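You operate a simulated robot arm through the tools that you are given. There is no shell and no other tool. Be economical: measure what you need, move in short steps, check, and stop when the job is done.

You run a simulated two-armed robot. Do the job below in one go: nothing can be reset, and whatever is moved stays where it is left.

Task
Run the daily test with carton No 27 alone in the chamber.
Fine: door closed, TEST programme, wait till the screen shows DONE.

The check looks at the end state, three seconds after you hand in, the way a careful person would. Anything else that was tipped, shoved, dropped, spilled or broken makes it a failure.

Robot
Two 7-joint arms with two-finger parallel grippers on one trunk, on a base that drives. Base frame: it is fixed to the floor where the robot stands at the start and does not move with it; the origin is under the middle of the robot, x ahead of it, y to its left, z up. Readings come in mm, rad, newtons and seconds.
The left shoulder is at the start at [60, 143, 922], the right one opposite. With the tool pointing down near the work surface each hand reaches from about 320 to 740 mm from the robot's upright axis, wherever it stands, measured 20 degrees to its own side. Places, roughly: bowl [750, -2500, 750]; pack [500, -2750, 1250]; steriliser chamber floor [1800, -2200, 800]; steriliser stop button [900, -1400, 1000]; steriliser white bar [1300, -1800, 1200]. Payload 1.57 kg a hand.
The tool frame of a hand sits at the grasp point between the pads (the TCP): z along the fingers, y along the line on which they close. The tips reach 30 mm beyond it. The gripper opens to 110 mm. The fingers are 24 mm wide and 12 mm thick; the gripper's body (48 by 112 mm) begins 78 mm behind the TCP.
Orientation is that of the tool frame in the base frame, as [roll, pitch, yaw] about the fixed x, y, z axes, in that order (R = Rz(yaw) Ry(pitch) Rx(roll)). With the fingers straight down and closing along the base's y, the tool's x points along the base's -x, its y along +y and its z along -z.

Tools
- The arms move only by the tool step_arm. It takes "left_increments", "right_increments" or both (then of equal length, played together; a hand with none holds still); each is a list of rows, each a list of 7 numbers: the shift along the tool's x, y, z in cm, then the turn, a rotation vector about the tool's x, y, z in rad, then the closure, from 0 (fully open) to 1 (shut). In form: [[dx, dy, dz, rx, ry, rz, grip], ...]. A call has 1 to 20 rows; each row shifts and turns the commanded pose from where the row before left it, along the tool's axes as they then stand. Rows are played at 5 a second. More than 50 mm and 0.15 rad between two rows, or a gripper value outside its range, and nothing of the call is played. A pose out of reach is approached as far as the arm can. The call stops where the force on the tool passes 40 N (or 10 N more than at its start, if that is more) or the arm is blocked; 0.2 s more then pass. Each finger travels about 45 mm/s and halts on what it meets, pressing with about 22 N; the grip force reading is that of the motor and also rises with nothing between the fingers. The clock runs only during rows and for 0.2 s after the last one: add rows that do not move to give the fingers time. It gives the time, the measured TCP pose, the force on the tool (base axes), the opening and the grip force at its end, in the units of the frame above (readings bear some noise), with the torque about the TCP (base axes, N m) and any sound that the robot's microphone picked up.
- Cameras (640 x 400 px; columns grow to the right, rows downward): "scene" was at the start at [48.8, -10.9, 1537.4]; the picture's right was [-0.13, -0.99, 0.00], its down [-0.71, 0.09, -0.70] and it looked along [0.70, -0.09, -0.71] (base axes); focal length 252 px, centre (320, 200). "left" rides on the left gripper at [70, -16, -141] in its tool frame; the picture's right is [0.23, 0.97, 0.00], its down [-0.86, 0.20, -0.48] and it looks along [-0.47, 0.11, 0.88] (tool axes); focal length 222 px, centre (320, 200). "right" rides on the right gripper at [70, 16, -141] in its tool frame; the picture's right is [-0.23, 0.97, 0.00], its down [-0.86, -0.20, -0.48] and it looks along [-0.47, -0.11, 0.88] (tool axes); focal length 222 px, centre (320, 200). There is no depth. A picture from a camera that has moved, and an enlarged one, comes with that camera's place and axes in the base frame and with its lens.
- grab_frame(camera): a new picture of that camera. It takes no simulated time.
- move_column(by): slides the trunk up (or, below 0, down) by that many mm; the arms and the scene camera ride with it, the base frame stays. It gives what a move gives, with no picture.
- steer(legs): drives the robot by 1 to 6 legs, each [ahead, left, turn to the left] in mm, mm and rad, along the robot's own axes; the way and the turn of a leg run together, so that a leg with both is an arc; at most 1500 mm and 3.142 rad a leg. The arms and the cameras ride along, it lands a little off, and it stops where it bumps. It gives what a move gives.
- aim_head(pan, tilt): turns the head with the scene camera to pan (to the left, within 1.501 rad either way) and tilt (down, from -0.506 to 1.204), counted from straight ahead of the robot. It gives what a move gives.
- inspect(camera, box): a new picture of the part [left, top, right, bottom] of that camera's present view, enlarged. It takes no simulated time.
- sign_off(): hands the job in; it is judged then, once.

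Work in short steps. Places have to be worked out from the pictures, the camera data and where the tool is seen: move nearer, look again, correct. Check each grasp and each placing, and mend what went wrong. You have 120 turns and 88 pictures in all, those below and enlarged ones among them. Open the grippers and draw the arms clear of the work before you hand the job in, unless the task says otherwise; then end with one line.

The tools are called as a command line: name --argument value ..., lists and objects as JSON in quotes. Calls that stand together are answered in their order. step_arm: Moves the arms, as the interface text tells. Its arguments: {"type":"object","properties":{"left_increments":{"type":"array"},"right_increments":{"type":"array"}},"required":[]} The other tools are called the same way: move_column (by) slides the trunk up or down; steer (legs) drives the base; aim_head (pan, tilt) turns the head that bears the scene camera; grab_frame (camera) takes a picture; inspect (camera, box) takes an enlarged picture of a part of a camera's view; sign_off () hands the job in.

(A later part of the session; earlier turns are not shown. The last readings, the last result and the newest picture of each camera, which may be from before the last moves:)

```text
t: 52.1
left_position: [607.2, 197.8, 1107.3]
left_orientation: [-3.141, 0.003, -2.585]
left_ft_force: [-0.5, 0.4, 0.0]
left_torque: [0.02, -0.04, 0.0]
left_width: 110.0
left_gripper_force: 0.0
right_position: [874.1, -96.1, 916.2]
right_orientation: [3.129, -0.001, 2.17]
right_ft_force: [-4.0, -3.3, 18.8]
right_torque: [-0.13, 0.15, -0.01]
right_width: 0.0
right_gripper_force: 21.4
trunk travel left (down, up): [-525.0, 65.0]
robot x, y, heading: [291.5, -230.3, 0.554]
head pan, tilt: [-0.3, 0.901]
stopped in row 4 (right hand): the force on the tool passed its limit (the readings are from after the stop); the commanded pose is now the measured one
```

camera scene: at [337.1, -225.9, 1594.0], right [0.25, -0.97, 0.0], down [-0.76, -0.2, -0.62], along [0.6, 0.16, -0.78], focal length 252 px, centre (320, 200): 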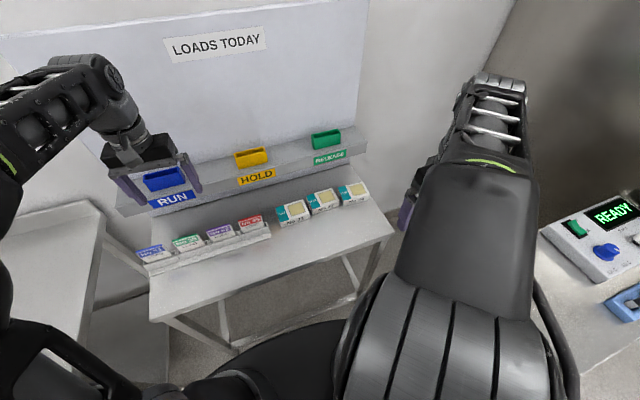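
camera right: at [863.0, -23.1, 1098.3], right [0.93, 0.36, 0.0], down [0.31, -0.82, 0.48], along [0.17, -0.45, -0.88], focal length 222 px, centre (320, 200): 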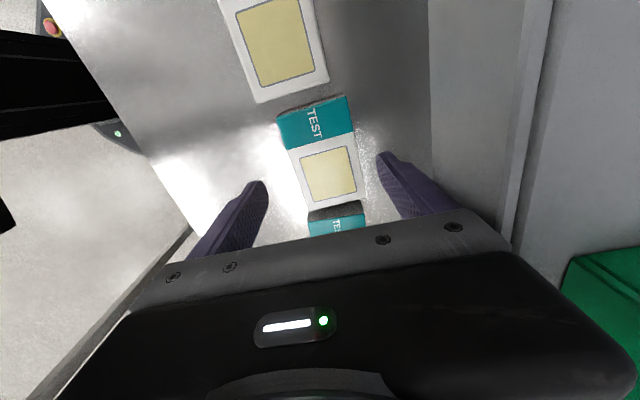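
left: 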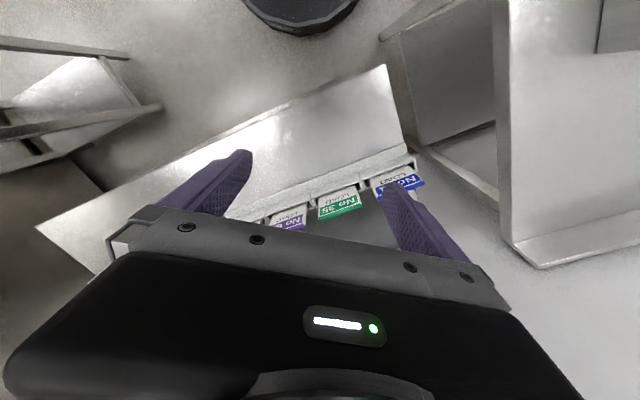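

Contact at tip z≈886 (carton top), pressing ~19 N. I drag 20 mm toward me and look.

step_arm --right_increments '[[0, -0.4, 0, 0, 0, 0, 1], [0, -0.5, 0, 0, 0, 0, 1], [0, -0.5, 0, 0, 0, 0, 1], [0, -0.6, 0, 0, 0, 0, 1], [0, 0, 0, 0, 0, 0, 1]]'

inspect --camera "scene" --box '[280, 160, 390, 230]'

```text
t: 53.3
left_position: [606.0, 199.2, 1108.9]
left_orientation: [3.14, 0.002, -2.586]
left_ft_force: [-0.6, 0.3, -0.4]
left_torque: [-0.01, 0.01, 0.03]
left_width: 109.9
left_gripper_force: 0.1
right_position: [858.8, -103.6, 914.4]
right_orientation: [3.127, 0.0, 2.173]
right_ft_force: [9.6, 7.0, 30.8]
right_torque: [0.14, -0.27, 0.04]
right_width: 0.0
right_gripper_force: 21.3
trunk travel left (down, up): [-525.0, 65.0]
robot x, y, heading: [289.7, -231.2, 0.554]
head pan, tilt: [-0.3, 0.901]
```

```text
5.71 times, centred on (335, 195) of scene
camera zoom: at [335.8, -225.6, 1534.1], right [0.25, -0.97, 0.0], down [-0.76, -0.2, -0.62], along [0.6, 0.16, -0.78], focal length 1438 px, centre (234, 229)
```

zoom: 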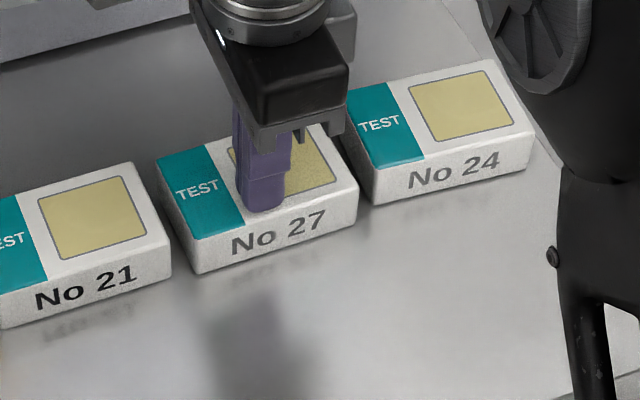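

The carton follows. I continue another 32 mm, easing the pressure slightly and veering a few mm left, away from No 24.

step_arm --right_increments '[[0.1, -0.5, -0.03, 0, 0, 0, 1], [0.1, -0.5, -0.03, 0, 0, 0, 1], [0.1, -0.5, -0.02, 0, 0, 0, 1], [0.1, -0.5, -0.02, 0, 0, 0, 1], [0.1, -0.6, 0, 0, 0, 0, 1], [0, -0.6, 0, 0, 0, 0, 1], [0, 0, 0, 0, 0, 0, 1]]'

inspect --camera "scene" --box '[280, 160, 390, 230]'

```text
t: 54.9
left_position: [608.1, 199.7, 1107.3]
left_orientation: [3.141, 0.003, -2.583]
left_ft_force: [0.6, -0.2, 0.8]
left_torque: [0.0, 0.01, 0.02]
left_width: 110.0
left_gripper_force: 0.1
right_position: [829.3, -118.2, 915.1]
right_orientation: [3.127, 0.0, 2.172]
right_ft_force: [9.1, 6.7, 31.3]
right_torque: [0.16, -0.21, 0.03]
right_width: 0.0
right_gripper_force: 21.4
trunk travel left (down, up): [-525.0, 65.0]
robot x, y, heading: [293.6, -227.4, 0.554]
head pan, tilt: [-0.3, 0.901]
```

```text
5.71 times, centred on (335, 195) of scene
camera zoom: at [335.7, -225.4, 1534.1], right [0.25, -0.97, 0.0], down [-0.76, -0.2, -0.62], along [0.6, 0.16, -0.78], focal length 1438 px, centre (234, 229)
```

zoom: 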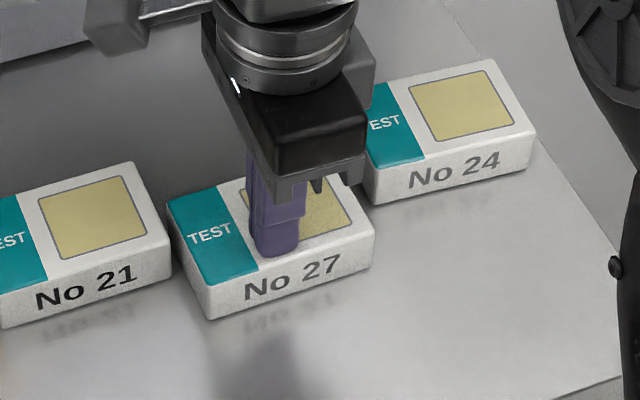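

Dragged about 50 mm, neighbours undisturbed. I lift, open, and look from the hand camera.

step_arm --right_increments '[[0, 0, -1, 0, 0, 0, 1], [0, 0, -3, 0, 0, 0, 0.8], [0, 0, -2.5, 0, 0, 0, 0.5], [0, 1, 0, 0, 0, 0, 0], [0, 1, 0, 0, 0, 0, 0], [0, 0, 0, 0, 0, 0, 0], [0, 0, 0, 0, 0, 0, 0], [0, 0, 0, 0, 0, 0, 0]]'

grab_frame --camera "right"

```text
t: 56.7
left_position: [609.2, 198.9, 1108.2]
left_orientation: [3.141, -0.001, -2.585]
left_ft_force: [0.2, 0.1, 0.0]
left_torque: [0.0, 0.02, 0.01]
left_width: 109.9
left_gripper_force: 0.1
right_position: [846.3, -109.8, 978.4]
right_orientation: [3.132, -0.002, 2.172]
right_ft_force: [0.8, 0.4, -1.4]
right_torque: [0.0, 0.02, -0.02]
right_width: 110.0
right_gripper_force: 0.2
trunk travel left (down, up): [-525.0, 65.0]
robot x, y, heading: [292.8, -229.9, 0.559]
head pan, tilt: [-0.3, 0.901]
```

```text
50 pictures are left
camera right: at [819.6, -43.0, 1121.3], right [0.93, 0.36, 0.01], down [0.32, -0.82, 0.48], along [0.18, -0.44, -0.88], focal length 222 px, centre (320, 200)
```

right: 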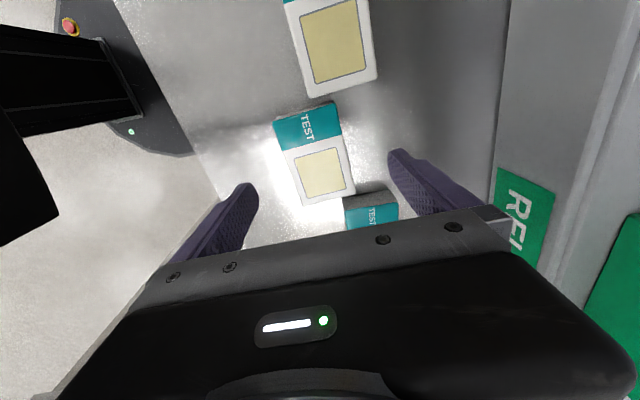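

The carton is centred under the hand (≈[844,-111]) and aligned. I descend so the tips straddle it, about 8 mm above the table.

step_arm --right_increments '[[0, 0, 3, 0, 0, 0, 0], [0, 0, 3, 0, 0, 0, 0], [0, 0, 1.5, 0, 0, 0, 0], [0, 0, 0.6, 0, 0, 0, 0], [0, 0, 0.5, 0, 0, 0, 0], [0, 0, 0, 0, 0, 0, 0]]'

inspect --camera "scene" --box '[280, 160, 390, 230]'

```text
t: 58.1
left_position: [608.3, 198.7, 1108.4]
left_orientation: [-3.141, 0.0, -2.584]
left_ft_force: [0.3, -0.7, 0.5]
left_torque: [-0.02, 0.0, -0.01]
left_width: 109.6
left_gripper_force: 0.0
right_position: [846.2, -109.0, 892.8]
right_orientation: [3.133, -0.002, 2.172]
right_ft_force: [-0.4, 0.2, 0.4]
right_torque: [-0.01, -0.02, -0.01]
right_width: 109.9
right_gripper_force: 0.0
trunk travel left (down, up): [-525.0, 65.0]
robot x, y, heading: [291.6, -231.7, 0.56]
head pan, tilt: [-0.3, 0.901]
```

```text
5.71 times, centred on (335, 195) of scene
camera zoom: at [337.3, -225.9, 1533.9], right [0.25, -0.97, 0.0], down [-0.76, -0.2, -0.62], along [0.6, 0.16, -0.78], focal length 1438 px, centre (234, 229)
```

zoom: 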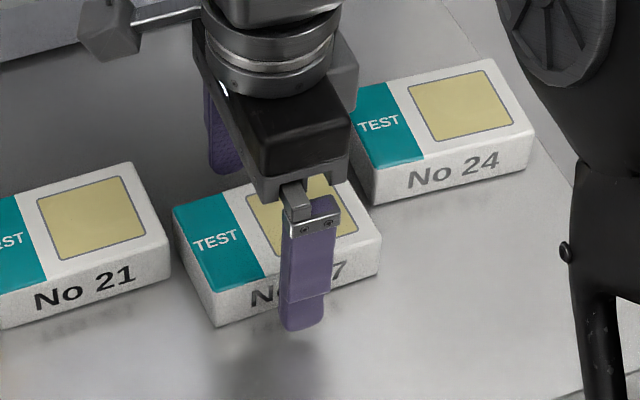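

Well placed. I close on the carton and then lift 60 mm.

step_arm --right_increments '[[0, 0, 0, 0, 0, 0, 0.2], [0, 0, 0, 0, 0, 0, 0.4], [0, 0, 0, 0, 0, 0, 0.5], [0, 0, 0, 0, 0, 0, 0.6], [0, 0, 0, 0, 0, 0, 0.6], [0, 0, 0, 0, 0, 0, 0.6], [0, 0, -0.5, 0, 0, 0, 0.6], [0, 0, -1.5, 0, 0, 0, 0.6], [0, 0, -2, 0, 0, 0, 0.6], [0, 0, -2, 0, 0, 0, 0.6], [0, 0, 0, 0, 0, 0, 0.6]]'

grab_frame --camera "scene"

```text
t: 60.5
left_position: [608.9, 199.3, 1107.7]
left_orientation: [-3.141, 0.0, -2.584]
left_ft_force: [0.3, 1.2, -0.4]
left_torque: [0.02, -0.02, -0.01]
left_width: 109.8
left_gripper_force: 0.0
right_position: [847.1, -110.9, 955.3]
right_orientation: [3.133, 0.0, 2.172]
right_ft_force: [-0.8, -0.5, 0.3]
right_torque: [0.01, 0.01, -0.05]
right_width: 44.0
right_gripper_force: 0.0
trunk travel left (down, up): [-525.0, 65.0]
robot x, y, heading: [291.4, -227.0, 0.557]
head pan, tilt: [-0.3, 0.901]
```

```text
48 pictures are left
camera scene: at [337.5, -225.8, 1533.9], right [0.25, -0.97, 0.0], down [-0.76, -0.2, -0.62], along [0.6, 0.16, -0.78], focal length 252 px, centre (320, 200)
```

scene: 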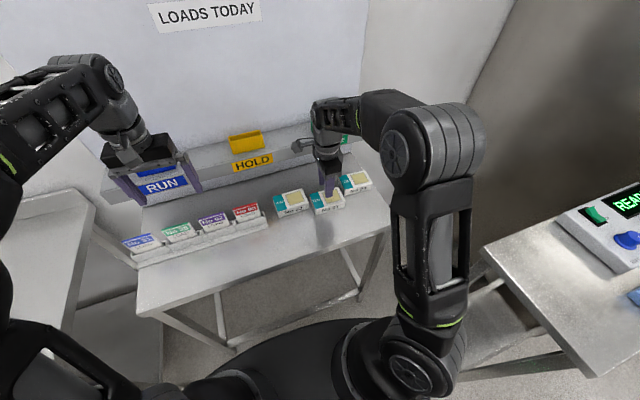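

The fingers closed to 44 mm without holding anything. I check the carton's state.

inspect --camera "scene" --box '[270, 150, 390, 230]'

grab_frame --camera "right"

```text
5.00 times, centred on (330, 190) of scene
camera zoom: at [337.5, -225.8, 1533.9], right [0.25, -0.97, 0.0], down [-0.76, -0.2, -0.62], along [0.6, 0.16, -0.78], focal length 1258 px, centre (270, 250)
```

zoom: 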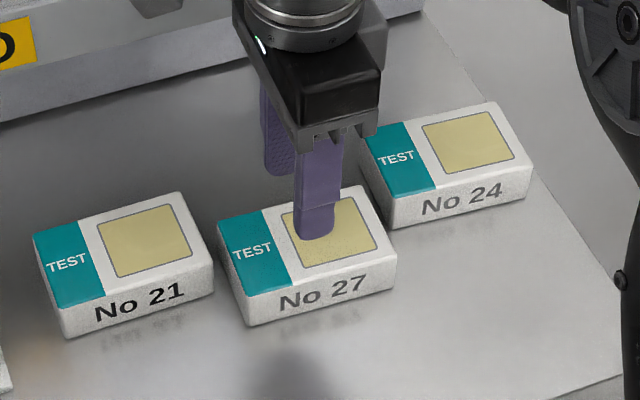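

```text
46 pictures are left
camera right: at [821.2, -43.9, 1097.7], right [0.93, 0.36, 0.01], down [0.32, -0.82, 0.48], along [0.18, -0.44, -0.88], focal length 222 px, centre (320, 200)
```

right: 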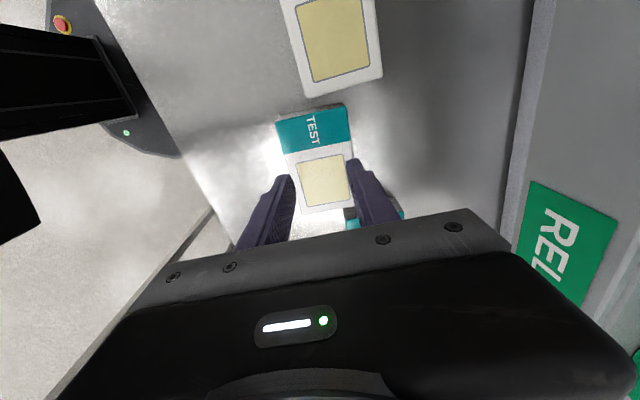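

The carton slipped out (still flat in place). I reopen, go ~6 mm deeper, close fully and read width and force before lifting.

step_arm --right_increments '[[0, 0, 0, 0, 0, 0, 0], [0, 0, 0, 0, 0, 0, 0], [0, 0, 0, 0, 0, 0, 0], [0, 0, 0, 0, 0, 0, 0], [0, 0, 3, 0, 0, 0, 0], [0, 0, 2.5, 0, 0, 0, 0], [0, 0, 0.8, 0, 0, 0, 0], [0, 0, 0.3, 0, 0, 0, 0], [0, 0, 0.3, 0, 0, 0, 0], [0, 0, 0, 0, 0, 0, 0], [0, 0, 0, 0, 0, 0, 0.5], [0, 0, 0, 0, 0, 0, 1], [0, 0, 0, 0, 0, 0, 1], [0, 0, 0, 0, 0, 0, 1], [0, 0, 0, 0, 0, 0, 1], [0, 0, 0, 0, 0, 0, 1]]'

inspect --camera "scene" --box '[270, 150, 390, 230]'

```text
t: 63.9
left_position: [608.9, 199.4, 1107.2]
left_orientation: [3.141, 0.0, -2.586]
left_ft_force: [0.6, -1.0, -0.6]
left_torque: [0.02, -0.01, 0.0]
left_width: 109.7
left_gripper_force: 0.1
right_position: [846.1, -109.4, 885.7]
right_orientation: [3.133, 0.001, 2.172]
right_ft_force: [0.4, -0.3, -0.2]
right_torque: [-0.05, 0.1, -0.04]
right_width: 67.9
right_gripper_force: 22.0
trunk travel left (down, up): [-525.0, 65.0]
robot x, y, heading: [295.1, -224.3, 0.555]
head pan, tilt: [-0.3, 0.901]
```

```text
5.00 times, centred on (330, 190) of scene
camera zoom: at [337.3, -225.9, 1533.9], right [0.25, -0.97, 0.0], down [-0.76, -0.2, -0.62], along [0.6, 0.16, -0.78], focal length 1258 px, centre (270, 250)
```

zoom: 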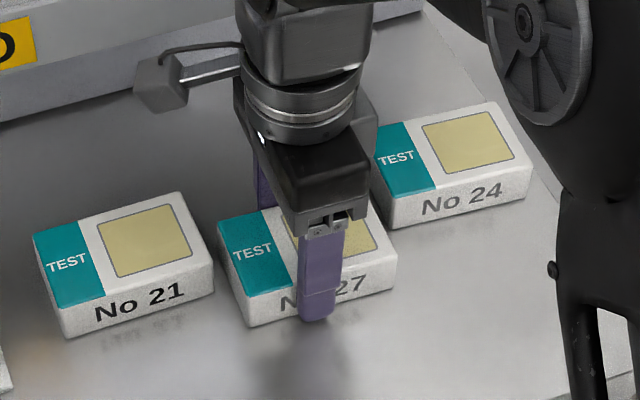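

Now gripping at 67.9 mm with 22 N. I lift slowly.

step_arm --right_increments '[[0, 0, -0.3, 0, 0, 0, 1], [0, 0, -0.5, 0, 0, 0, 1], [0, 0, -0.8, 0, 0, 0, 1], [0, 0, -1, 0, 0, 0, 1], [0, 0, -1, 0, 0, 0, 1], [0, 0, 0, 0, 0, 0, 1]]'

inspect --camera "scene" --box '[270, 150, 390, 230]'

```text
t: 65.3
left_position: [608.1, 198.4, 1107.6]
left_orientation: [3.141, -0.001, -2.585]
left_ft_force: [0.3, 0.0, 0.1]
left_torque: [-0.01, 0.0, -0.03]
left_width: 110.0
left_gripper_force: 0.2
right_position: [845.1, -107.8, 920.7]
right_orientation: [3.133, 0.0, 2.171]
right_ft_force: [0.2, 0.3, -0.5]
right_torque: [0.0, 0.02, -0.02]
right_width: 67.7
right_gripper_force: 22.7
trunk travel left (down, up): [-525.0, 65.0]
robot x, y, heading: [288.1, -227.4, 0.552]
head pan, tilt: [-0.3, 0.901]
```

```text
5.00 times, centred on (330, 190) of scene
camera zoom: at [337.6, -225.8, 1533.9], right [0.25, -0.97, 0.0], down [-0.76, -0.2, -0.62], along [0.6, 0.16, -0.78], focal length 1258 px, centre (270, 250)
```

zoom: 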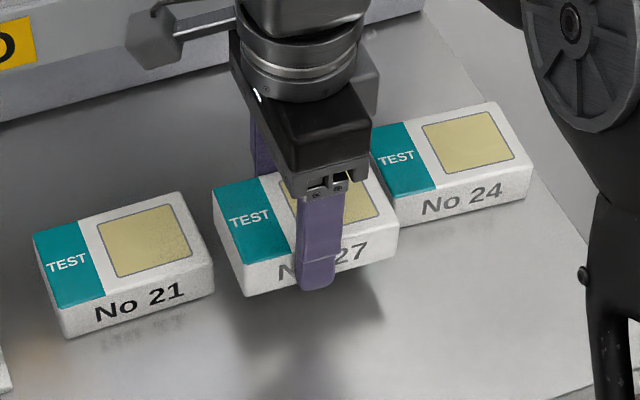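

Carton 27 is held. I raise it and draw it back toward the robot before driving.

step_arm --right_increments '[[0, -1, -2, 0, 0, 0, 1], [0, -2, -3, 0, 0, 0, 1], [0, -3, -2, 0, 0, 0, 1], [0, -4, 0, 0, 0, 0, 1], [0, -4, 0, 0, 0, 0, 1], [0, -3, 0, 0, 0, 0, 1], [0, 0, 0, 0, 0, 0, 1]]'

move_column --by 60

```text
t: 66.9
left_position: [608.5, 200.1, 1107.6]
left_orientation: [3.141, -0.001, -2.586]
left_ft_force: [-0.6, -0.4, 0.1]
left_torque: [0.02, 0.0, -0.02]
left_width: 110.0
left_gripper_force: 0.0
right_position: [706.2, -205.5, 989.2]
right_orientation: [3.132, 0.0, 2.172]
right_ft_force: [-0.6, -1.1, -1.7]
right_torque: [-0.01, 0.01, 0.01]
right_width: 67.6
right_gripper_force: 21.8
trunk travel left (down, up): [-525.0, 65.0]
robot x, y, heading: [290.3, -229.2, 0.561]
head pan, tilt: [-0.3, 0.901]
```

```text
t: 67.9
left_position: [608.5, 198.8, 1167.9]
left_orientation: [-3.142, 0.001, -2.585]
left_ft_force: [0.4, -0.2, -0.8]
left_torque: [-0.02, 0.02, -0.01]
left_width: 110.0
left_gripper_force: 0.0
right_position: [707.1, -205.9, 1048.0]
right_orientation: [3.133, -0.003, 2.17]
right_ft_force: [-0.5, 0.6, -2.4]
right_torque: [0.02, 0.02, 0.01]
right_width: 67.8
right_gripper_force: 22.0
trunk travel left (down, up): [-585.0, 5.0]
robot x, y, heading: [292.6, -227.1, 0.559]
head pan, tilt: [-0.3, 0.901]
```

I retract the left hand for clearance, then back away from the table.

step_arm --left_increments '[[4, 0, 0, 0, 0, 0, 0], [4, 0, 0, 0, 0, 0, 0], [4, 0, 0, 0, 0, 0, 0], [3, 0, 0, 0, 0, 0, 0]]'

steer --legs '[[-600, 0, 0]]'

aim_head --pan -0.9 --tilt 0.6

grab_frame --camera "scene"

```text
t: 68.9
left_position: [481.8, 119.4, 1164.9]
left_orientation: [3.141, 0.002, -2.583]
left_ft_force: [0.0, 0.2, 0.1]
left_torque: [0.05, -0.01, 0.0]
left_width: 110.1
left_gripper_force: 0.0
right_position: [706.0, -203.9, 1051.0]
right_orientation: [3.134, 0.0, 2.171]
right_ft_force: [0.8, -0.9, -2.2]
right_torque: [0.05, 0.02, -0.01]
right_width: 67.4
right_gripper_force: 22.3
trunk travel left (down, up): [-585.0, 5.0]
robot x, y, heading: [290.7, -229.3, 0.554]
head pan, tilt: [-0.3, 0.901]
```

```text
t: 72.2
left_position: [-23.2, -195.4, 1164.6]
left_orientation: [3.141, 0.002, -2.582]
left_ft_force: [-0.5, 0.3, 0.4]
left_torque: [0.02, -0.02, -0.02]
left_width: 109.7
left_gripper_force: 0.0
right_position: [202.2, -519.8, 1050.7]
right_orientation: [3.134, -0.001, 2.172]
right_ft_force: [0.8, 0.1, -2.8]
right_torque: [0.0, 0.03, 0.0]
right_width: 67.5
right_gripper_force: 22.7
trunk travel left (down, up): [-585.0, 5.0]
robot x, y, heading: [-211.7, -543.0, 0.562]
head pan, tilt: [-0.3, 0.901]
```

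```text
t: 73.2
left_position: [-23.9, -194.6, 1165.9]
left_orientation: [3.139, 0.0, -2.581]
left_ft_force: [0.1, -0.1, 0.1]
left_torque: [0.0, -0.05, 0.01]
left_width: 109.9
left_gripper_force: 0.0
right_position: [202.1, -517.9, 1049.3]
right_orientation: [3.132, -0.003, 2.173]
right_ft_force: [-0.3, 0.4, -2.1]
right_torque: [0.06, 0.0, 0.01]
right_width: 67.8
right_gripper_force: 21.8
trunk travel left (down, up): [-585.0, 5.0]
robot x, y, heading: [-214.1, -543.5, 0.562]
head pan, tilt: [-0.901, 0.6]
```

```text
43 pictures are left
camera scene: at [-156.7, -589.7, 1618.7], right [-0.33, -0.94, 0.0], down [-0.53, 0.19, -0.82], along [0.78, -0.28, -0.57], focal length 252 px, centre (320, 200)
```

scene: 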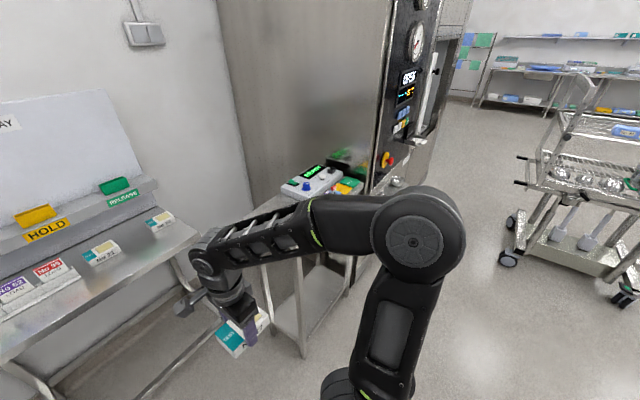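

The path is clear with the carton held. I drive sideways along the machine's front, stopping short to look.

steer --legs '[[0, -900, 0], [0, -700, 0.015]]'

aim_head --pan -0.6 --tilt 0.6

grab_frame --camera "scene"

```text
t: 81.3
left_position: [801.9, -1546.8, 1164.5]
left_orientation: [-3.142, -0.002, -2.583]
left_ft_force: [-0.2, -0.3, 0.0]
left_torque: [0.02, 0.01, -0.01]
left_width: 110.2
left_gripper_force: 0.0
right_position: [1026.9, -1870.1, 1049.4]
right_orientation: [3.133, -0.002, 2.172]
right_ft_force: [0.1, 0.9, -1.7]
right_torque: [0.03, 0.04, 0.03]
right_width: 67.4
right_gripper_force: 21.5
trunk travel left (down, up): [-585.0, 5.0]
robot x, y, heading: [611.4, -1895.3, 0.558]
head pan, tilt: [-0.901, 0.6]
```

```text
t: 82.1
left_position: [801.8, -1546.4, 1164.6]
left_orientation: [3.141, 0.0, -2.584]
left_ft_force: [-0.2, 0.3, 0.5]
left_torque: [-0.02, -0.02, -0.02]
left_width: 110.2
left_gripper_force: 0.1
right_position: [1026.8, -1870.2, 1051.1]
right_orientation: [3.132, 0.0, 2.174]
right_ft_force: [-0.2, 0.4, -1.8]
right_torque: [0.0, 0.0, 0.02]
right_width: 67.7
right_gripper_force: 21.7
trunk travel left (down, up): [-585.0, 5.0]
robot x, y, heading: [613.4, -1894.7, 0.56]
head pan, tilt: [-0.6, 0.6]
```

```text
42 pictures are left
camera scene: at [672.9, -1914.7, 1618.7], right [-0.04, -1.0, 0.0], down [-0.56, 0.02, -0.82], along [0.82, -0.04, -0.57], focal length 252 px, centre (320, 200)
```

scene: 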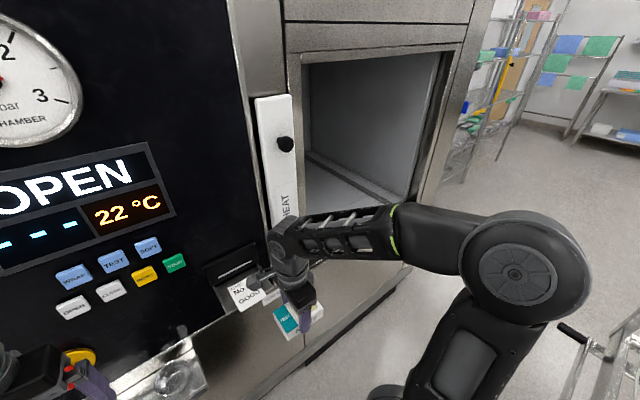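

The handle of the cart is well to the right (u≈2750). I zoom into the chamber to judge its floor.

inspect --camera "scene" --box '[240, 40, 480, 300]'

```text
1.54 times, centred on (360, 170) of scene
camera zoom: at [672.9, -1914.7, 1618.7], right [-0.04, -1.0, 0.0], down [-0.56, 0.02, -0.82], along [0.82, -0.04, -0.57], focal length 387 px, centre (258, 246)
```

zoom: 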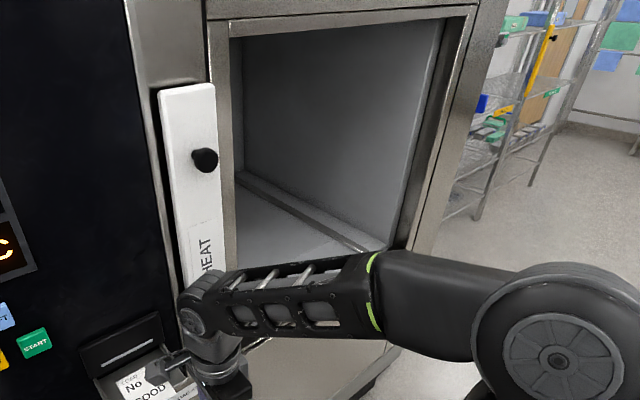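

I drive to stand before the chamber's left part, the carton still held high and outside.

steer --legs '[[0, -290, 0.02], [100, 0, 0]]'

grab_frame --camera "scene"

grab_frame --camera "right"

```text
t: 84.9
left_position: [1039.1, -1740.8, 1165.3]
left_orientation: [-3.14, 0.0, -2.567]
left_ft_force: [1.3, 0.7, -0.2]
left_torque: [0.01, 0.01, 0.01]
left_width: 109.9
left_gripper_force: 0.0
right_position: [1270.9, -2060.6, 1050.3]
right_orientation: [3.134, 0.001, 2.19]
right_ft_force: [0.6, 0.5, -1.7]
right_torque: [-0.04, 0.03, 0.02]
right_width: 67.7
right_gripper_force: 22.1
trunk travel left (down, up): [-585.0, 5.0]
robot x, y, heading: [852.8, -2089.7, 0.574]
head pan, tilt: [-0.6, 0.6]
```

```text
40 pictures are left
camera scene: at [917.7, -2111.3, 1618.7], right [-0.02, -1.0, 0.0], down [-0.57, 0.01, -0.82], along [0.82, -0.02, -0.57], focal length 252 px, centre (320, 200)
```

scene: 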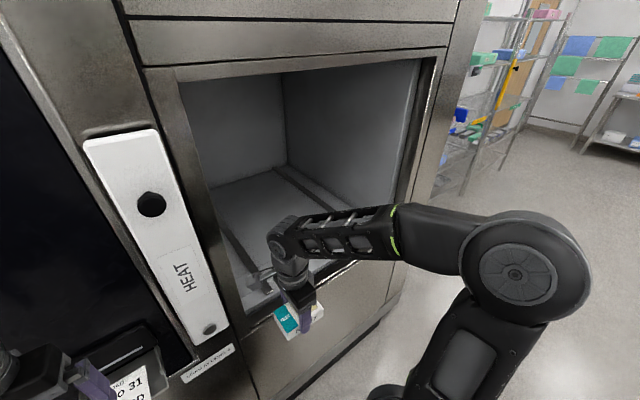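

```text
39 pictures are left
camera right: at [1243.5, -1995.3, 1192.0], right [0.93, 0.38, 0.01], down [0.33, -0.81, 0.48], along [0.19, -0.44, -0.88], focal length 222 px, centre (320, 200)
```

right: 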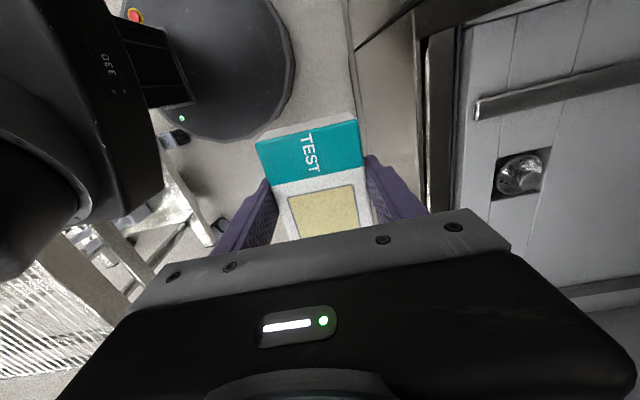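

There are two rails and a floor drain (≈u 2564); the clear floor is between drain and right rail. I shift the robot 226 mm right and 60 ahead so the right hand reaches there.

steer --legs '[[0, -226, 0], [60, 0, 0]]'

grab_frame --camera "right"

```text
t: 86.5
left_position: [1155.5, -1885.8, 1164.8]
left_orientation: [3.138, 0.0, -2.658]
left_ft_force: [0.1, 0.1, -0.3]
left_torque: [0.04, 0.0, 0.0]
left_width: 109.9
left_gripper_force: 0.0
right_position: [1353.8, -2227.2, 1049.6]
right_orientation: [3.134, -0.004, 2.101]
right_ft_force: [-0.1, -1.3, -2.0]
right_torque: [0.07, 0.03, 0.01]
right_width: 67.5
right_gripper_force: 21.9
trunk travel left (down, up): [-585.0, 5.0]
robot x, y, heading: [937.2, -2211.4, 0.486]
head pan, tilt: [-0.6, 0.6]
stopped in leg 1: the robot was blocked; the commanded pose is now the measured one
```

```text
38 pictures are left
camera right: at [1333.9, -2158.9, 1191.7], right [0.96, 0.29, 0.01], down [0.26, -0.84, 0.47], along [0.14, -0.45, -0.88], focal length 222 px, centre (320, 200)
```

right: 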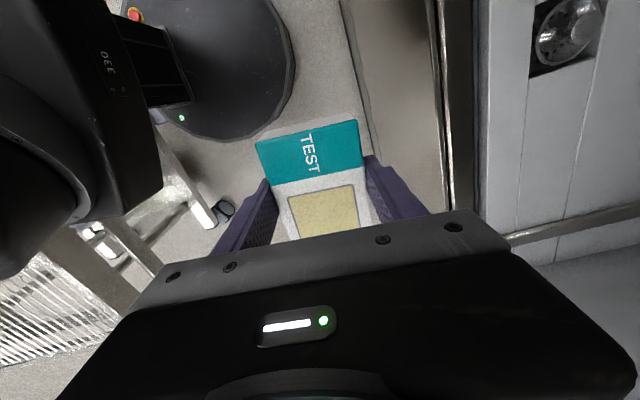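

The drive was blocked — probably by the cart. I look right to see what touches.

aim_head --pan -1.4 --tilt 0.9

grab_frame --camera "scene"

```text
t: 87.7
left_position: [1154.4, -1883.7, 1164.8]
left_orientation: [3.14, 0.001, -2.659]
left_ft_force: [-0.7, 0.5, 0.5]
left_torque: [0.03, -0.01, 0.03]
left_width: 109.9
left_gripper_force: 0.0
right_position: [1353.5, -2225.2, 1050.2]
right_orientation: [3.131, -0.004, 2.099]
right_ft_force: [1.6, 1.0, -2.1]
right_torque: [0.02, 0.02, -0.07]
right_width: 67.8
right_gripper_force: 21.5
trunk travel left (down, up): [-585.0, 5.0]
robot x, y, heading: [933.9, -2218.0, 0.479]
head pan, tilt: [-1.4, 0.901]
```

```text
37 pictures are left
camera scene: at [954.8, -2290.3, 1594.0], right [-0.79, -0.61, 0.0], down [-0.48, 0.62, -0.62], along [0.38, -0.49, -0.78], focal length 252 px, centre (320, 200)
```

scene: 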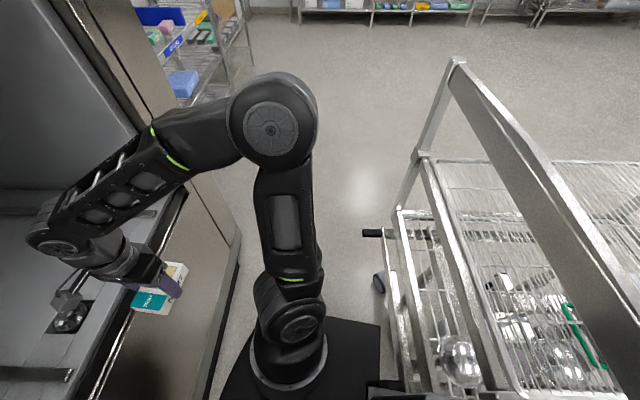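

The base has touched the cart's corner. I back off to the left, turn straight again, and go slightly nearer to the machine; the target is still reachable from there.

steer --legs '[[0, 70, 0], [0, 0, 0.09], [65, 0, 0]]'

grab_frame --camera "scene"

```text
t: 89.8
left_position: [1145.4, -1768.1, 1165.1]
left_orientation: [3.139, -0.003, -2.565]
left_ft_force: [1.1, 0.7, 0.6]
left_torque: [0.01, 0.02, -0.04]
left_width: 110.2
left_gripper_force: 0.0
right_position: [1376.1, -2089.3, 1049.3]
right_orientation: [3.134, -0.003, 2.191]
right_ft_force: [0.5, -0.3, -2.4]
right_torque: [0.01, 0.02, -0.03]
right_width: 67.4
right_gripper_force: 22.1
trunk travel left (down, up): [-585.0, 5.0]
robot x, y, heading: [957.7, -2115.9, 0.574]
head pan, tilt: [-1.4, 0.901]
```

```text
36 pictures are left
camera scene: at [984.9, -2190.8, 1593.9], right [-0.73, -0.68, 0.0], down [-0.53, 0.58, -0.62], along [0.42, -0.46, -0.78], focal length 252 px, centre (320, 200)
```

scene: 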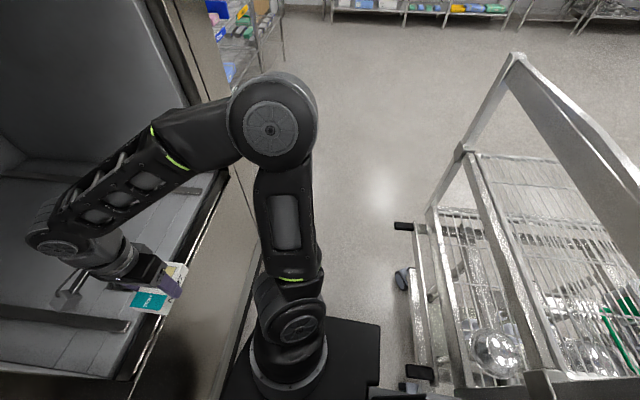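

Robot now at about d=-359, u=2294, clear of the cart. I lower the carton to 950 mm and move it into the chamber toward [1669,-2109].

step_arm --right_increments '[[0, 0, 3.5, 0, 0, 0, 1], [0, 0, 3.5, 0, 0, 0, 1], [0, 0, 3, 0, 0, 0, 1], [-3.1, 3.75, 0, 0, 0, 0, 1], [-3.1, 3.75, 0, 0, 0, 0, 1], [-3.1, 3.75, 0, 0, 0, 0, 1], [-3.1, 3.75, 0, 0, 0, 0, 1], [0, 0, 0, 0, 0, 0, 1]]'

aim_head --pan -0.5 --tilt 0.75

grab_frame --camera "scene"

grab_frame --camera "right"

```text
t: 91.6
left_position: [1143.8, -1769.9, 1166.0]
left_orientation: [3.14, -0.001, -2.565]
left_ft_force: [-0.4, 0.3, 0.7]
left_torque: [0.01, -0.01, -0.02]
left_width: 109.8
left_gripper_force: 0.0
right_position: [1567.1, -2099.9, 953.0]
right_orientation: [3.132, -0.002, 2.192]
right_ft_force: [0.1, -0.4, -3.2]
right_torque: [0.01, -0.01, 0.01]
right_width: 67.5
right_gripper_force: 22.0
trunk travel left (down, up): [-585.0, 5.0]
robot x, y, heading: [957.8, -2122.4, 0.575]
head pan, tilt: [-1.4, 0.901]
```

```text
t: 92.8
left_position: [1143.6, -1768.2, 1165.3]
left_orientation: [3.138, -0.001, -2.565]
left_ft_force: [0.2, 0.6, -0.5]
left_torque: [-0.01, -0.01, -0.01]
left_width: 109.6
left_gripper_force: 0.0
right_position: [1568.7, -2099.6, 952.0]
right_orientation: [3.132, -0.003, 2.193]
right_ft_force: [0.1, -0.6, -2.4]
right_torque: [0.02, 0.02, 0.01]
right_width: 67.8
right_gripper_force: 21.7
trunk travel left (down, up): [-585.0, 5.0]
robot x, y, heading: [960.5, -2120.5, 0.577]
head pan, tilt: [-0.499, 0.75]
```

```text
35 pictures are left
camera scene: at [1014.4, -2130.3, 1605.8], right [0.07, -1.0, 0.0], down [-0.68, -0.05, -0.73], along [0.73, 0.05, -0.68], focal length 252 px, centre (320, 200)
```

scene: 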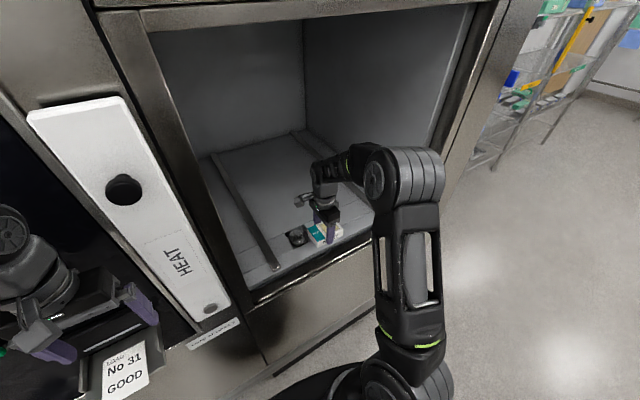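

```text
34 pictures are left
camera right: at [1540.4, -2035.3, 1094.8], right [0.92, 0.38, 0.01], down [0.33, -0.82, 0.47], along [0.19, -0.44, -0.88], focal length 222 px, centre (320, 200)
```

right: 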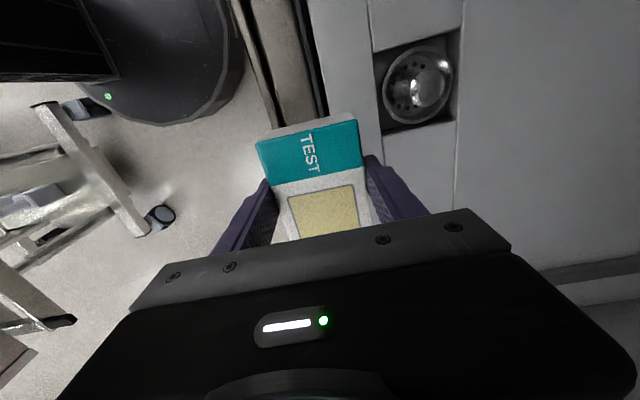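

Chamber floor z≈808, starting at d≈185; the drain lies left of the target. I move to [1697,-2115], lower, and look again.

step_arm --right_increments '[[-2.9, 3.2, 0, 0, 0, 0, 1], [-2.9, 3.2, 0, 0, 0, 0, 1], [-2.9, 3.2, 0, 0, 0, 0, 1], [0, 0, 3, 0, 0, 0, 1], [0, 0, 3, 0, 0, 0, 1], [0, 0, 0, 0, 0, 0, 1]]'

grab_frame --camera "right"

inspect --camera "scene" --box '[230, 140, 400, 290]'

```text
t: 94.2
left_position: [1142.9, -1769.1, 1165.6]
left_orientation: [3.139, 0.001, -2.566]
left_ft_force: [0.7, 0.7, -0.1]
left_torque: [0.01, 0.01, 0.02]
left_width: 110.2
left_gripper_force: 0.0
right_position: [1692.4, -2117.0, 891.7]
right_orientation: [3.133, -0.003, 2.193]
right_ft_force: [-1.6, -0.4, -1.2]
right_torque: [0.04, 0.01, 0.03]
right_width: 67.5
right_gripper_force: 21.7
trunk travel left (down, up): [-585.0, 5.0]
robot x, y, heading: [962.4, -2119.1, 0.572]
head pan, tilt: [-0.499, 0.75]
```

```text
33 pictures are left
camera right: at [1666.1, -2052.3, 1033.7], right [0.92, 0.38, 0.01], down [0.33, -0.82, 0.47], along [0.19, -0.44, -0.88], focal length 222 px, centre (320, 200)
```

right: 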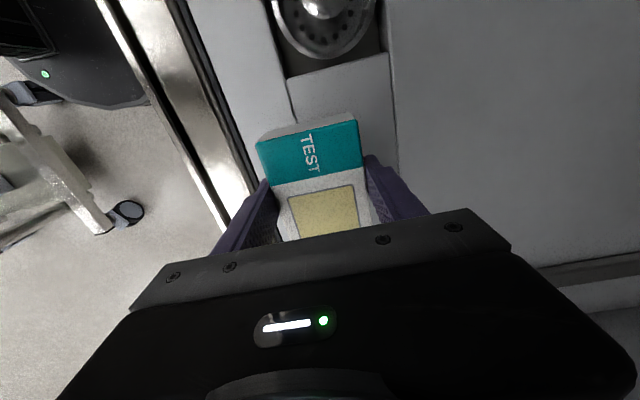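

```text
2.67 times, centred on (315, 215) of scene
camera zoom: at [1013.9, -2130.2, 1605.9], right [0.08, -1.0, 0.0], down [-0.68, -0.05, -0.73], along [0.73, 0.05, -0.68], focal length 671 px, centre (333, 160)
```

zoom: 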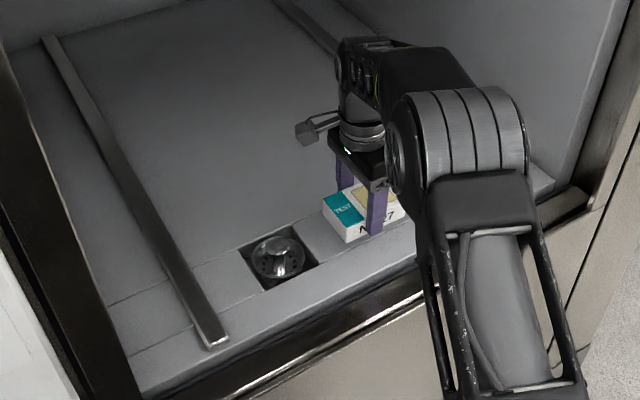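

Good alignment right of the drain. I go 25 mm deeper to be clear of the front strip, then descend gently to the floor.

step_arm --right_increments '[[0, 1.3, 0, 0, 0, 0, 1], [0, 1.2, 0, 0, 0, 0, 1], [0, 0, 1.5, 0, 0, 0, 1], [0, 0, 1, 0, 0, 0, 1], [0, 0, 0.5, 0, 0, 0, 1], [0, 0, 0.5, 0, 0, 0, 1], [0, 0, 0.3, 0, 0, 0, 1], [0, 0, 0, 0, 0, 0, 1]]'

grab_frame --camera "right"

```text
t: 96.0
left_position: [1144.7, -1768.4, 1166.1]
left_orientation: [3.14, 0.001, -2.565]
left_ft_force: [-0.2, 0.2, 0.5]
left_torque: [-0.01, 0.01, -0.03]
left_width: 110.1
left_gripper_force: 0.0
right_position: [1718.8, -2102.2, 853.0]
right_orientation: [3.136, -0.004, 2.193]
right_ft_force: [0.1, -0.5, -2.1]
right_torque: [0.0, -0.01, 0.0]
right_width: 67.6
right_gripper_force: 22.3
trunk travel left (down, up): [-585.0, 5.0]
robot x, y, heading: [956.1, -2116.5, 0.576]
head pan, tilt: [-0.499, 0.75]
```

```text
31 pictures are left
camera right: at [1691.0, -2037.4, 995.1], right [0.92, 0.38, 0.01], down [0.33, -0.81, 0.47], along [0.19, -0.44, -0.88], focal length 222 px, centre (320, 200)
```

right: 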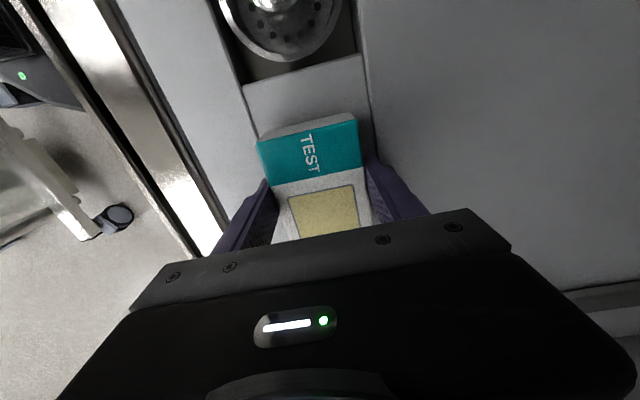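

Still no contact. I descend in small steps until the carton touches.

step_arm --right_increments '[[0, 0, 0.3, 0, 0, 0, 1], [0, 0, 0.3, 0, 0, 0, 1], [0, 0, 0.3, 0, 0, 0, 1], [0, 0, 0.2, 0, 0, 0, 1], [0, 0, 0, 0, 0, 0, 1]]'

```text
t: 97.2
left_position: [1142.2, -1768.9, 1167.0]
left_orientation: [3.139, 0.003, -2.566]
left_ft_force: [0.3, -0.1, -0.7]
left_torque: [0.03, -0.05, -0.02]
left_width: 110.1
left_gripper_force: 0.1
right_position: [1717.4, -2102.9, 845.1]
right_orientation: [3.13, 0.002, 2.191]
right_ft_force: [-2.6, -4.3, 20.1]
right_torque: [-0.46, 0.64, -0.06]
right_width: 67.9
right_gripper_force: 22.4
trunk travel left (down, up): [-585.0, 5.0]
robot x, y, heading: [960.1, -2119.7, 0.573]
head pan, tilt: [-0.499, 0.75]
```

Contact with 20 N. I relieve it by 2–3 mm, open, and raise the hand.

step_arm --right_increments '[[0, 0, -0.3, 0, 0, 0, 1], [0, 0, 0, 0, 0, 0, 0.35], [0, 0, 0, 0, 0, 0, 0.3], [0, 0, 0, 0, 0, 0, 0.2], [0, 0, 0, 0, 0, 0, 0.1], [0, 0, 0, 0, 0, 0, 0.1], [0, 0, -1, 0, 0, 0, 0.1], [0, 0, -3, 0, 0, 0, 0.1], [0, 0, -3, 0, 0, 0, 0.1], [0, 0, -3, 0, 0, 0, 0.1]]'

grab_frame --camera "right"

```text
t: 99.4
left_position: [1143.4, -1769.3, 1166.5]
left_orientation: [3.14, -0.001, -2.567]
left_ft_force: [0.2, 1.2, -0.1]
left_torque: [0.02, 0.01, -0.01]
left_width: 109.9
left_gripper_force: 0.0
right_position: [1717.3, -2101.9, 946.3]
right_orientation: [3.136, -0.002, 2.192]
right_ft_force: [0.5, 0.8, -1.0]
right_torque: [0.0, -0.01, 0.0]
right_width: 99.0
right_gripper_force: 0.1
trunk travel left (down, up): [-585.0, 5.0]
robot x, y, heading: [955.0, -2120.4, 0.571]
head pan, tilt: [-0.499, 0.75]
```

```text
30 pictures are left
camera right: at [1690.5, -2038.1, 1088.1], right [0.92, 0.38, 0.01], down [0.33, -0.81, 0.47], along [0.19, -0.44, -0.88], focal length 222 px, centre (320, 200)
```

right: 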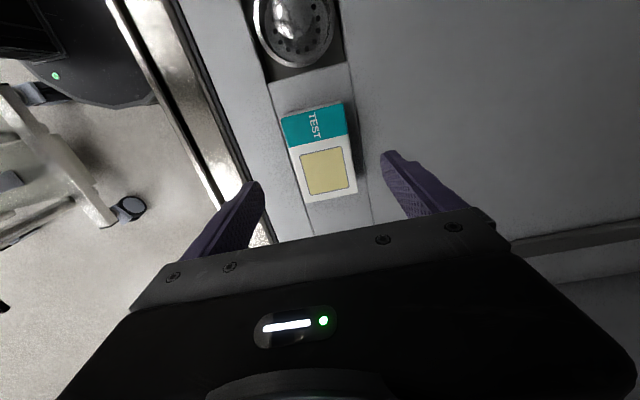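

The carton lies flat inside. I withdraw the right hand out of the chamber the way it came.

step_arm --right_increments '[[0, -2.5, -1, 0, 0, 0, 0.1], [2.9, -3.2, 0, 0, 0, 0, 0.1], [2.9, -3.2, 0, 0, 0, 0, 0.1], [2.9, -3.2, 0, 0, 0, 0, 0.1], [3.1, -3.75, 0, 0, 0, 0, 0.1], [3.1, -3.75, 0, 0, 0, 0, 0.1], [3.1, -3.75, 0, 0, 0, 0, 0.1], [3.1, -3.75, 0, 0, 0, 0, 0.1], [0, -3, -3, 0, 0, 0, 0.3], [0, -3, -3, 0, 0, 0, 0.6], [0, -3, -3, 0, 0, 0, 1], [0, 0, 0, 0, 0, 0, 1]]'

aim_head --pan -0.1 --tilt 0.6

grab_frame --camera "scene"

```text
t: 102.0
left_position: [1145.0, -1767.4, 1165.5]
left_orientation: [3.138, 0.001, -2.566]
left_ft_force: [-0.3, 0.4, 0.1]
left_torque: [-0.05, 0.0, -0.03]
left_width: 110.0
left_gripper_force: 0.1
right_position: [1299.8, -2144.0, 1042.2]
right_orientation: [3.134, -0.001, 2.192]
right_ft_force: [0.3, -0.4, 0.5]
right_torque: [-0.03, 0.01, 0.0]
right_width: 14.8
right_gripper_force: 0.0
trunk travel left (down, up): [-585.0, 5.0]
robot x, y, heading: [960.0, -2116.9, 0.572]
head pan, tilt: [-0.499, 0.75]
```

```text
t: 102.8
left_position: [1143.8, -1769.5, 1165.5]
left_orientation: [3.14, -0.001, -2.565]
left_ft_force: [-1.2, -0.4, -0.2]
left_torque: [0.0, 0.03, 0.03]
left_width: 110.0
left_gripper_force: 0.1
right_position: [1300.7, -2142.6, 1043.6]
right_orientation: [3.133, -0.003, 2.193]
right_ft_force: [0.2, 0.5, 0.2]
right_torque: [-0.03, 0.0, 0.03]
right_width: 0.0
right_gripper_force: 21.1
trunk travel left (down, up): [-585.0, 5.0]
robot x, y, heading: [958.7, -2118.5, 0.575]
head pan, tilt: [-0.099, 0.6]
```

```text
29 pictures are left
camera scene: at [1010.2, -2096.1, 1618.7], right [0.46, -0.89, 0.0], down [-0.5, -0.26, -0.82], along [0.73, 0.38, -0.57], focal length 252 px, centre (320, 200)
```

scene: 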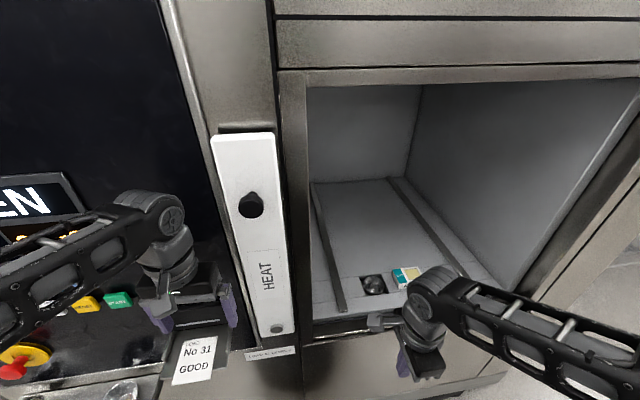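

The chamber shows only carton 27. Next the panel: I drive left and back so the left hand stands before the buttons.

steer --legs '[[0, 100, 0], [-190, 190, 0]]'

aim_head --pan 0.2 --tilt 0.5

grab_frame --camera "scene"

```text
t: 105.5
left_position: [829.5, -1626.6, 1165.9]
left_orientation: [3.138, 0.002, -2.561]
left_ft_force: [0.1, 0.2, -0.5]
left_torque: [-0.03, -0.04, -0.01]
left_width: 110.2
left_gripper_force: 0.1
right_position: [987.6, -2000.7, 1043.2]
right_orientation: [3.133, -0.002, 2.196]
right_ft_force: [0.0, 0.4, 0.8]
right_torque: [-0.01, -0.02, -0.04]
right_width: 0.0
right_gripper_force: 21.0
trunk travel left (down, up): [-585.0, 5.0]
robot x, y, heading: [646.0, -1979.2, 0.579]
head pan, tilt: [-0.099, 0.6]
```

```text
t: 106.3
left_position: [830.8, -1626.6, 1165.6]
left_orientation: [3.14, -0.002, -2.562]
left_ft_force: [0.1, 0.5, 0.0]
left_torque: [-0.01, -0.02, 0.0]
left_width: 110.1
left_gripper_force: 0.0
right_position: [988.4, -2002.4, 1042.0]
right_orientation: [3.133, -0.003, 2.195]
right_ft_force: [0.7, -0.6, 0.0]
right_torque: [-0.01, -0.01, 0.0]
right_width: 0.0
right_gripper_force: 21.3
trunk travel left (down, up): [-585.0, 5.0]
robot x, y, heading: [645.2, -1975.6, 0.578]
head pan, tilt: [0.201, 0.499]
```

```text
28 pictures are left
camera scene: at [684.5, -1931.6, 1627.8], right [0.7, -0.71, 0.0], down [-0.34, -0.34, -0.88], along [0.63, 0.62, -0.48], focal length 252 px, centre (320, 200)
```

scene: 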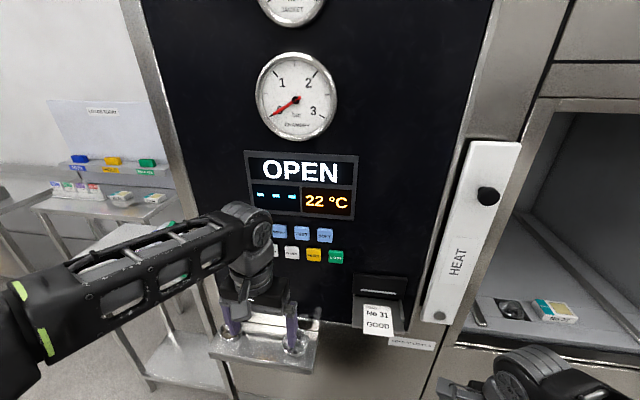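

Button places are confirmed (CLOSE ≈[1025,-1489,1161]). I turn the left hand to point forward, extending it a little and closing the fingers.

step_arm --left_increments '[[-1.2, 0, 0, 0, -0.143, 0, 0.3], [-1.19, 0, 0.17, 0, -0.143, 0, 0.6], [-1.15, 0, 0.34, 0, -0.143, 0, 1], [-1.09, 0, 0.5, 0, -0.143, 0, 1], [-1.01, 0, 0.65, 0, -0.143, 0, 1], [-0.91, 0, 0.79, 0, -0.143, 0, 1], [-0.78, 0, 0.91, 0, -0.143, 0, 1], [-0.65, 0, 1.01, 0, -0.143, 0, 1], [-0.5, 0, 1.09, 0, -0.143, 0, 1], [-0.34, 0, 1.15, 0, -0.143, 0, 1], [-0.17, 0, 1.19, 0, -0.141, 0, 1], [0, 0, 0, 0, 0, 0, 1]]'

grab_frame --camera "left"

grab_frame --camera "scene"

```text
t: 108.9
left_position: [999.5, -1521.1, 1214.0]
left_orientation: [1.184, 1.567, 1.762]
left_ft_force: [-0.1, 0.6, 0.0]
left_torque: [0.01, -0.02, 0.03]
left_width: 0.1
left_gripper_force: 21.6
left hand out of reach, approached as far as the arm can: row 7, 8, 9, 10, 11
right_position: [988.2, -2001.8, 1042.6]
right_orientation: [3.133, -0.004, 2.196]
right_ft_force: [-0.9, -0.4, 0.4]
right_torque: [-0.05, 0.03, -0.01]
right_width: 0.0
right_gripper_force: 21.5
trunk travel left (down, up): [-585.0, 5.0]
robot x, y, heading: [646.8, -1979.4, 0.577]
head pan, tilt: [0.201, 0.499]
```

```text
27 pictures are left
camera left: at [889.9, -1610.5, 1145.2], right [-0.53, 0.82, -0.22], down [-0.51, -0.1, 0.86], along [0.68, 0.57, 0.47], focal length 222 px, centre (320, 200)
```

left: 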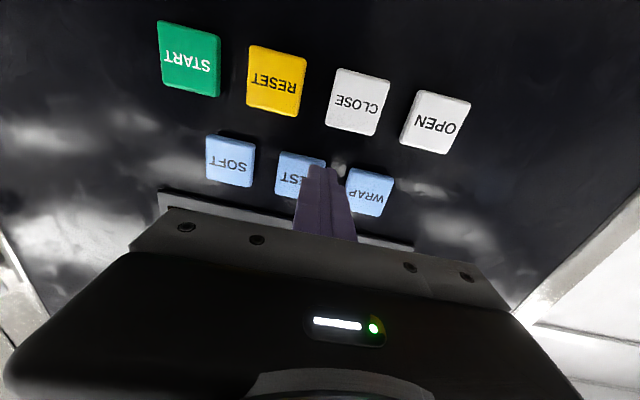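

```text
26 pictures are left
camera scene: at [683.9, -1931.7, 1627.8], right [0.7, -0.71, 0.0], down [-0.34, -0.34, -0.88], along [0.63, 0.62, -0.48], focal length 252 px, centre (320, 200)
```

scene: 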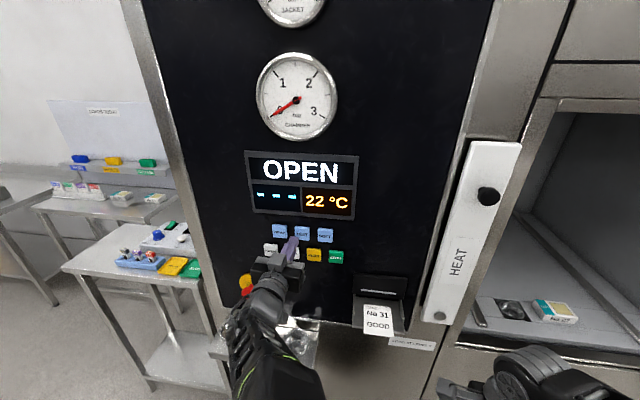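

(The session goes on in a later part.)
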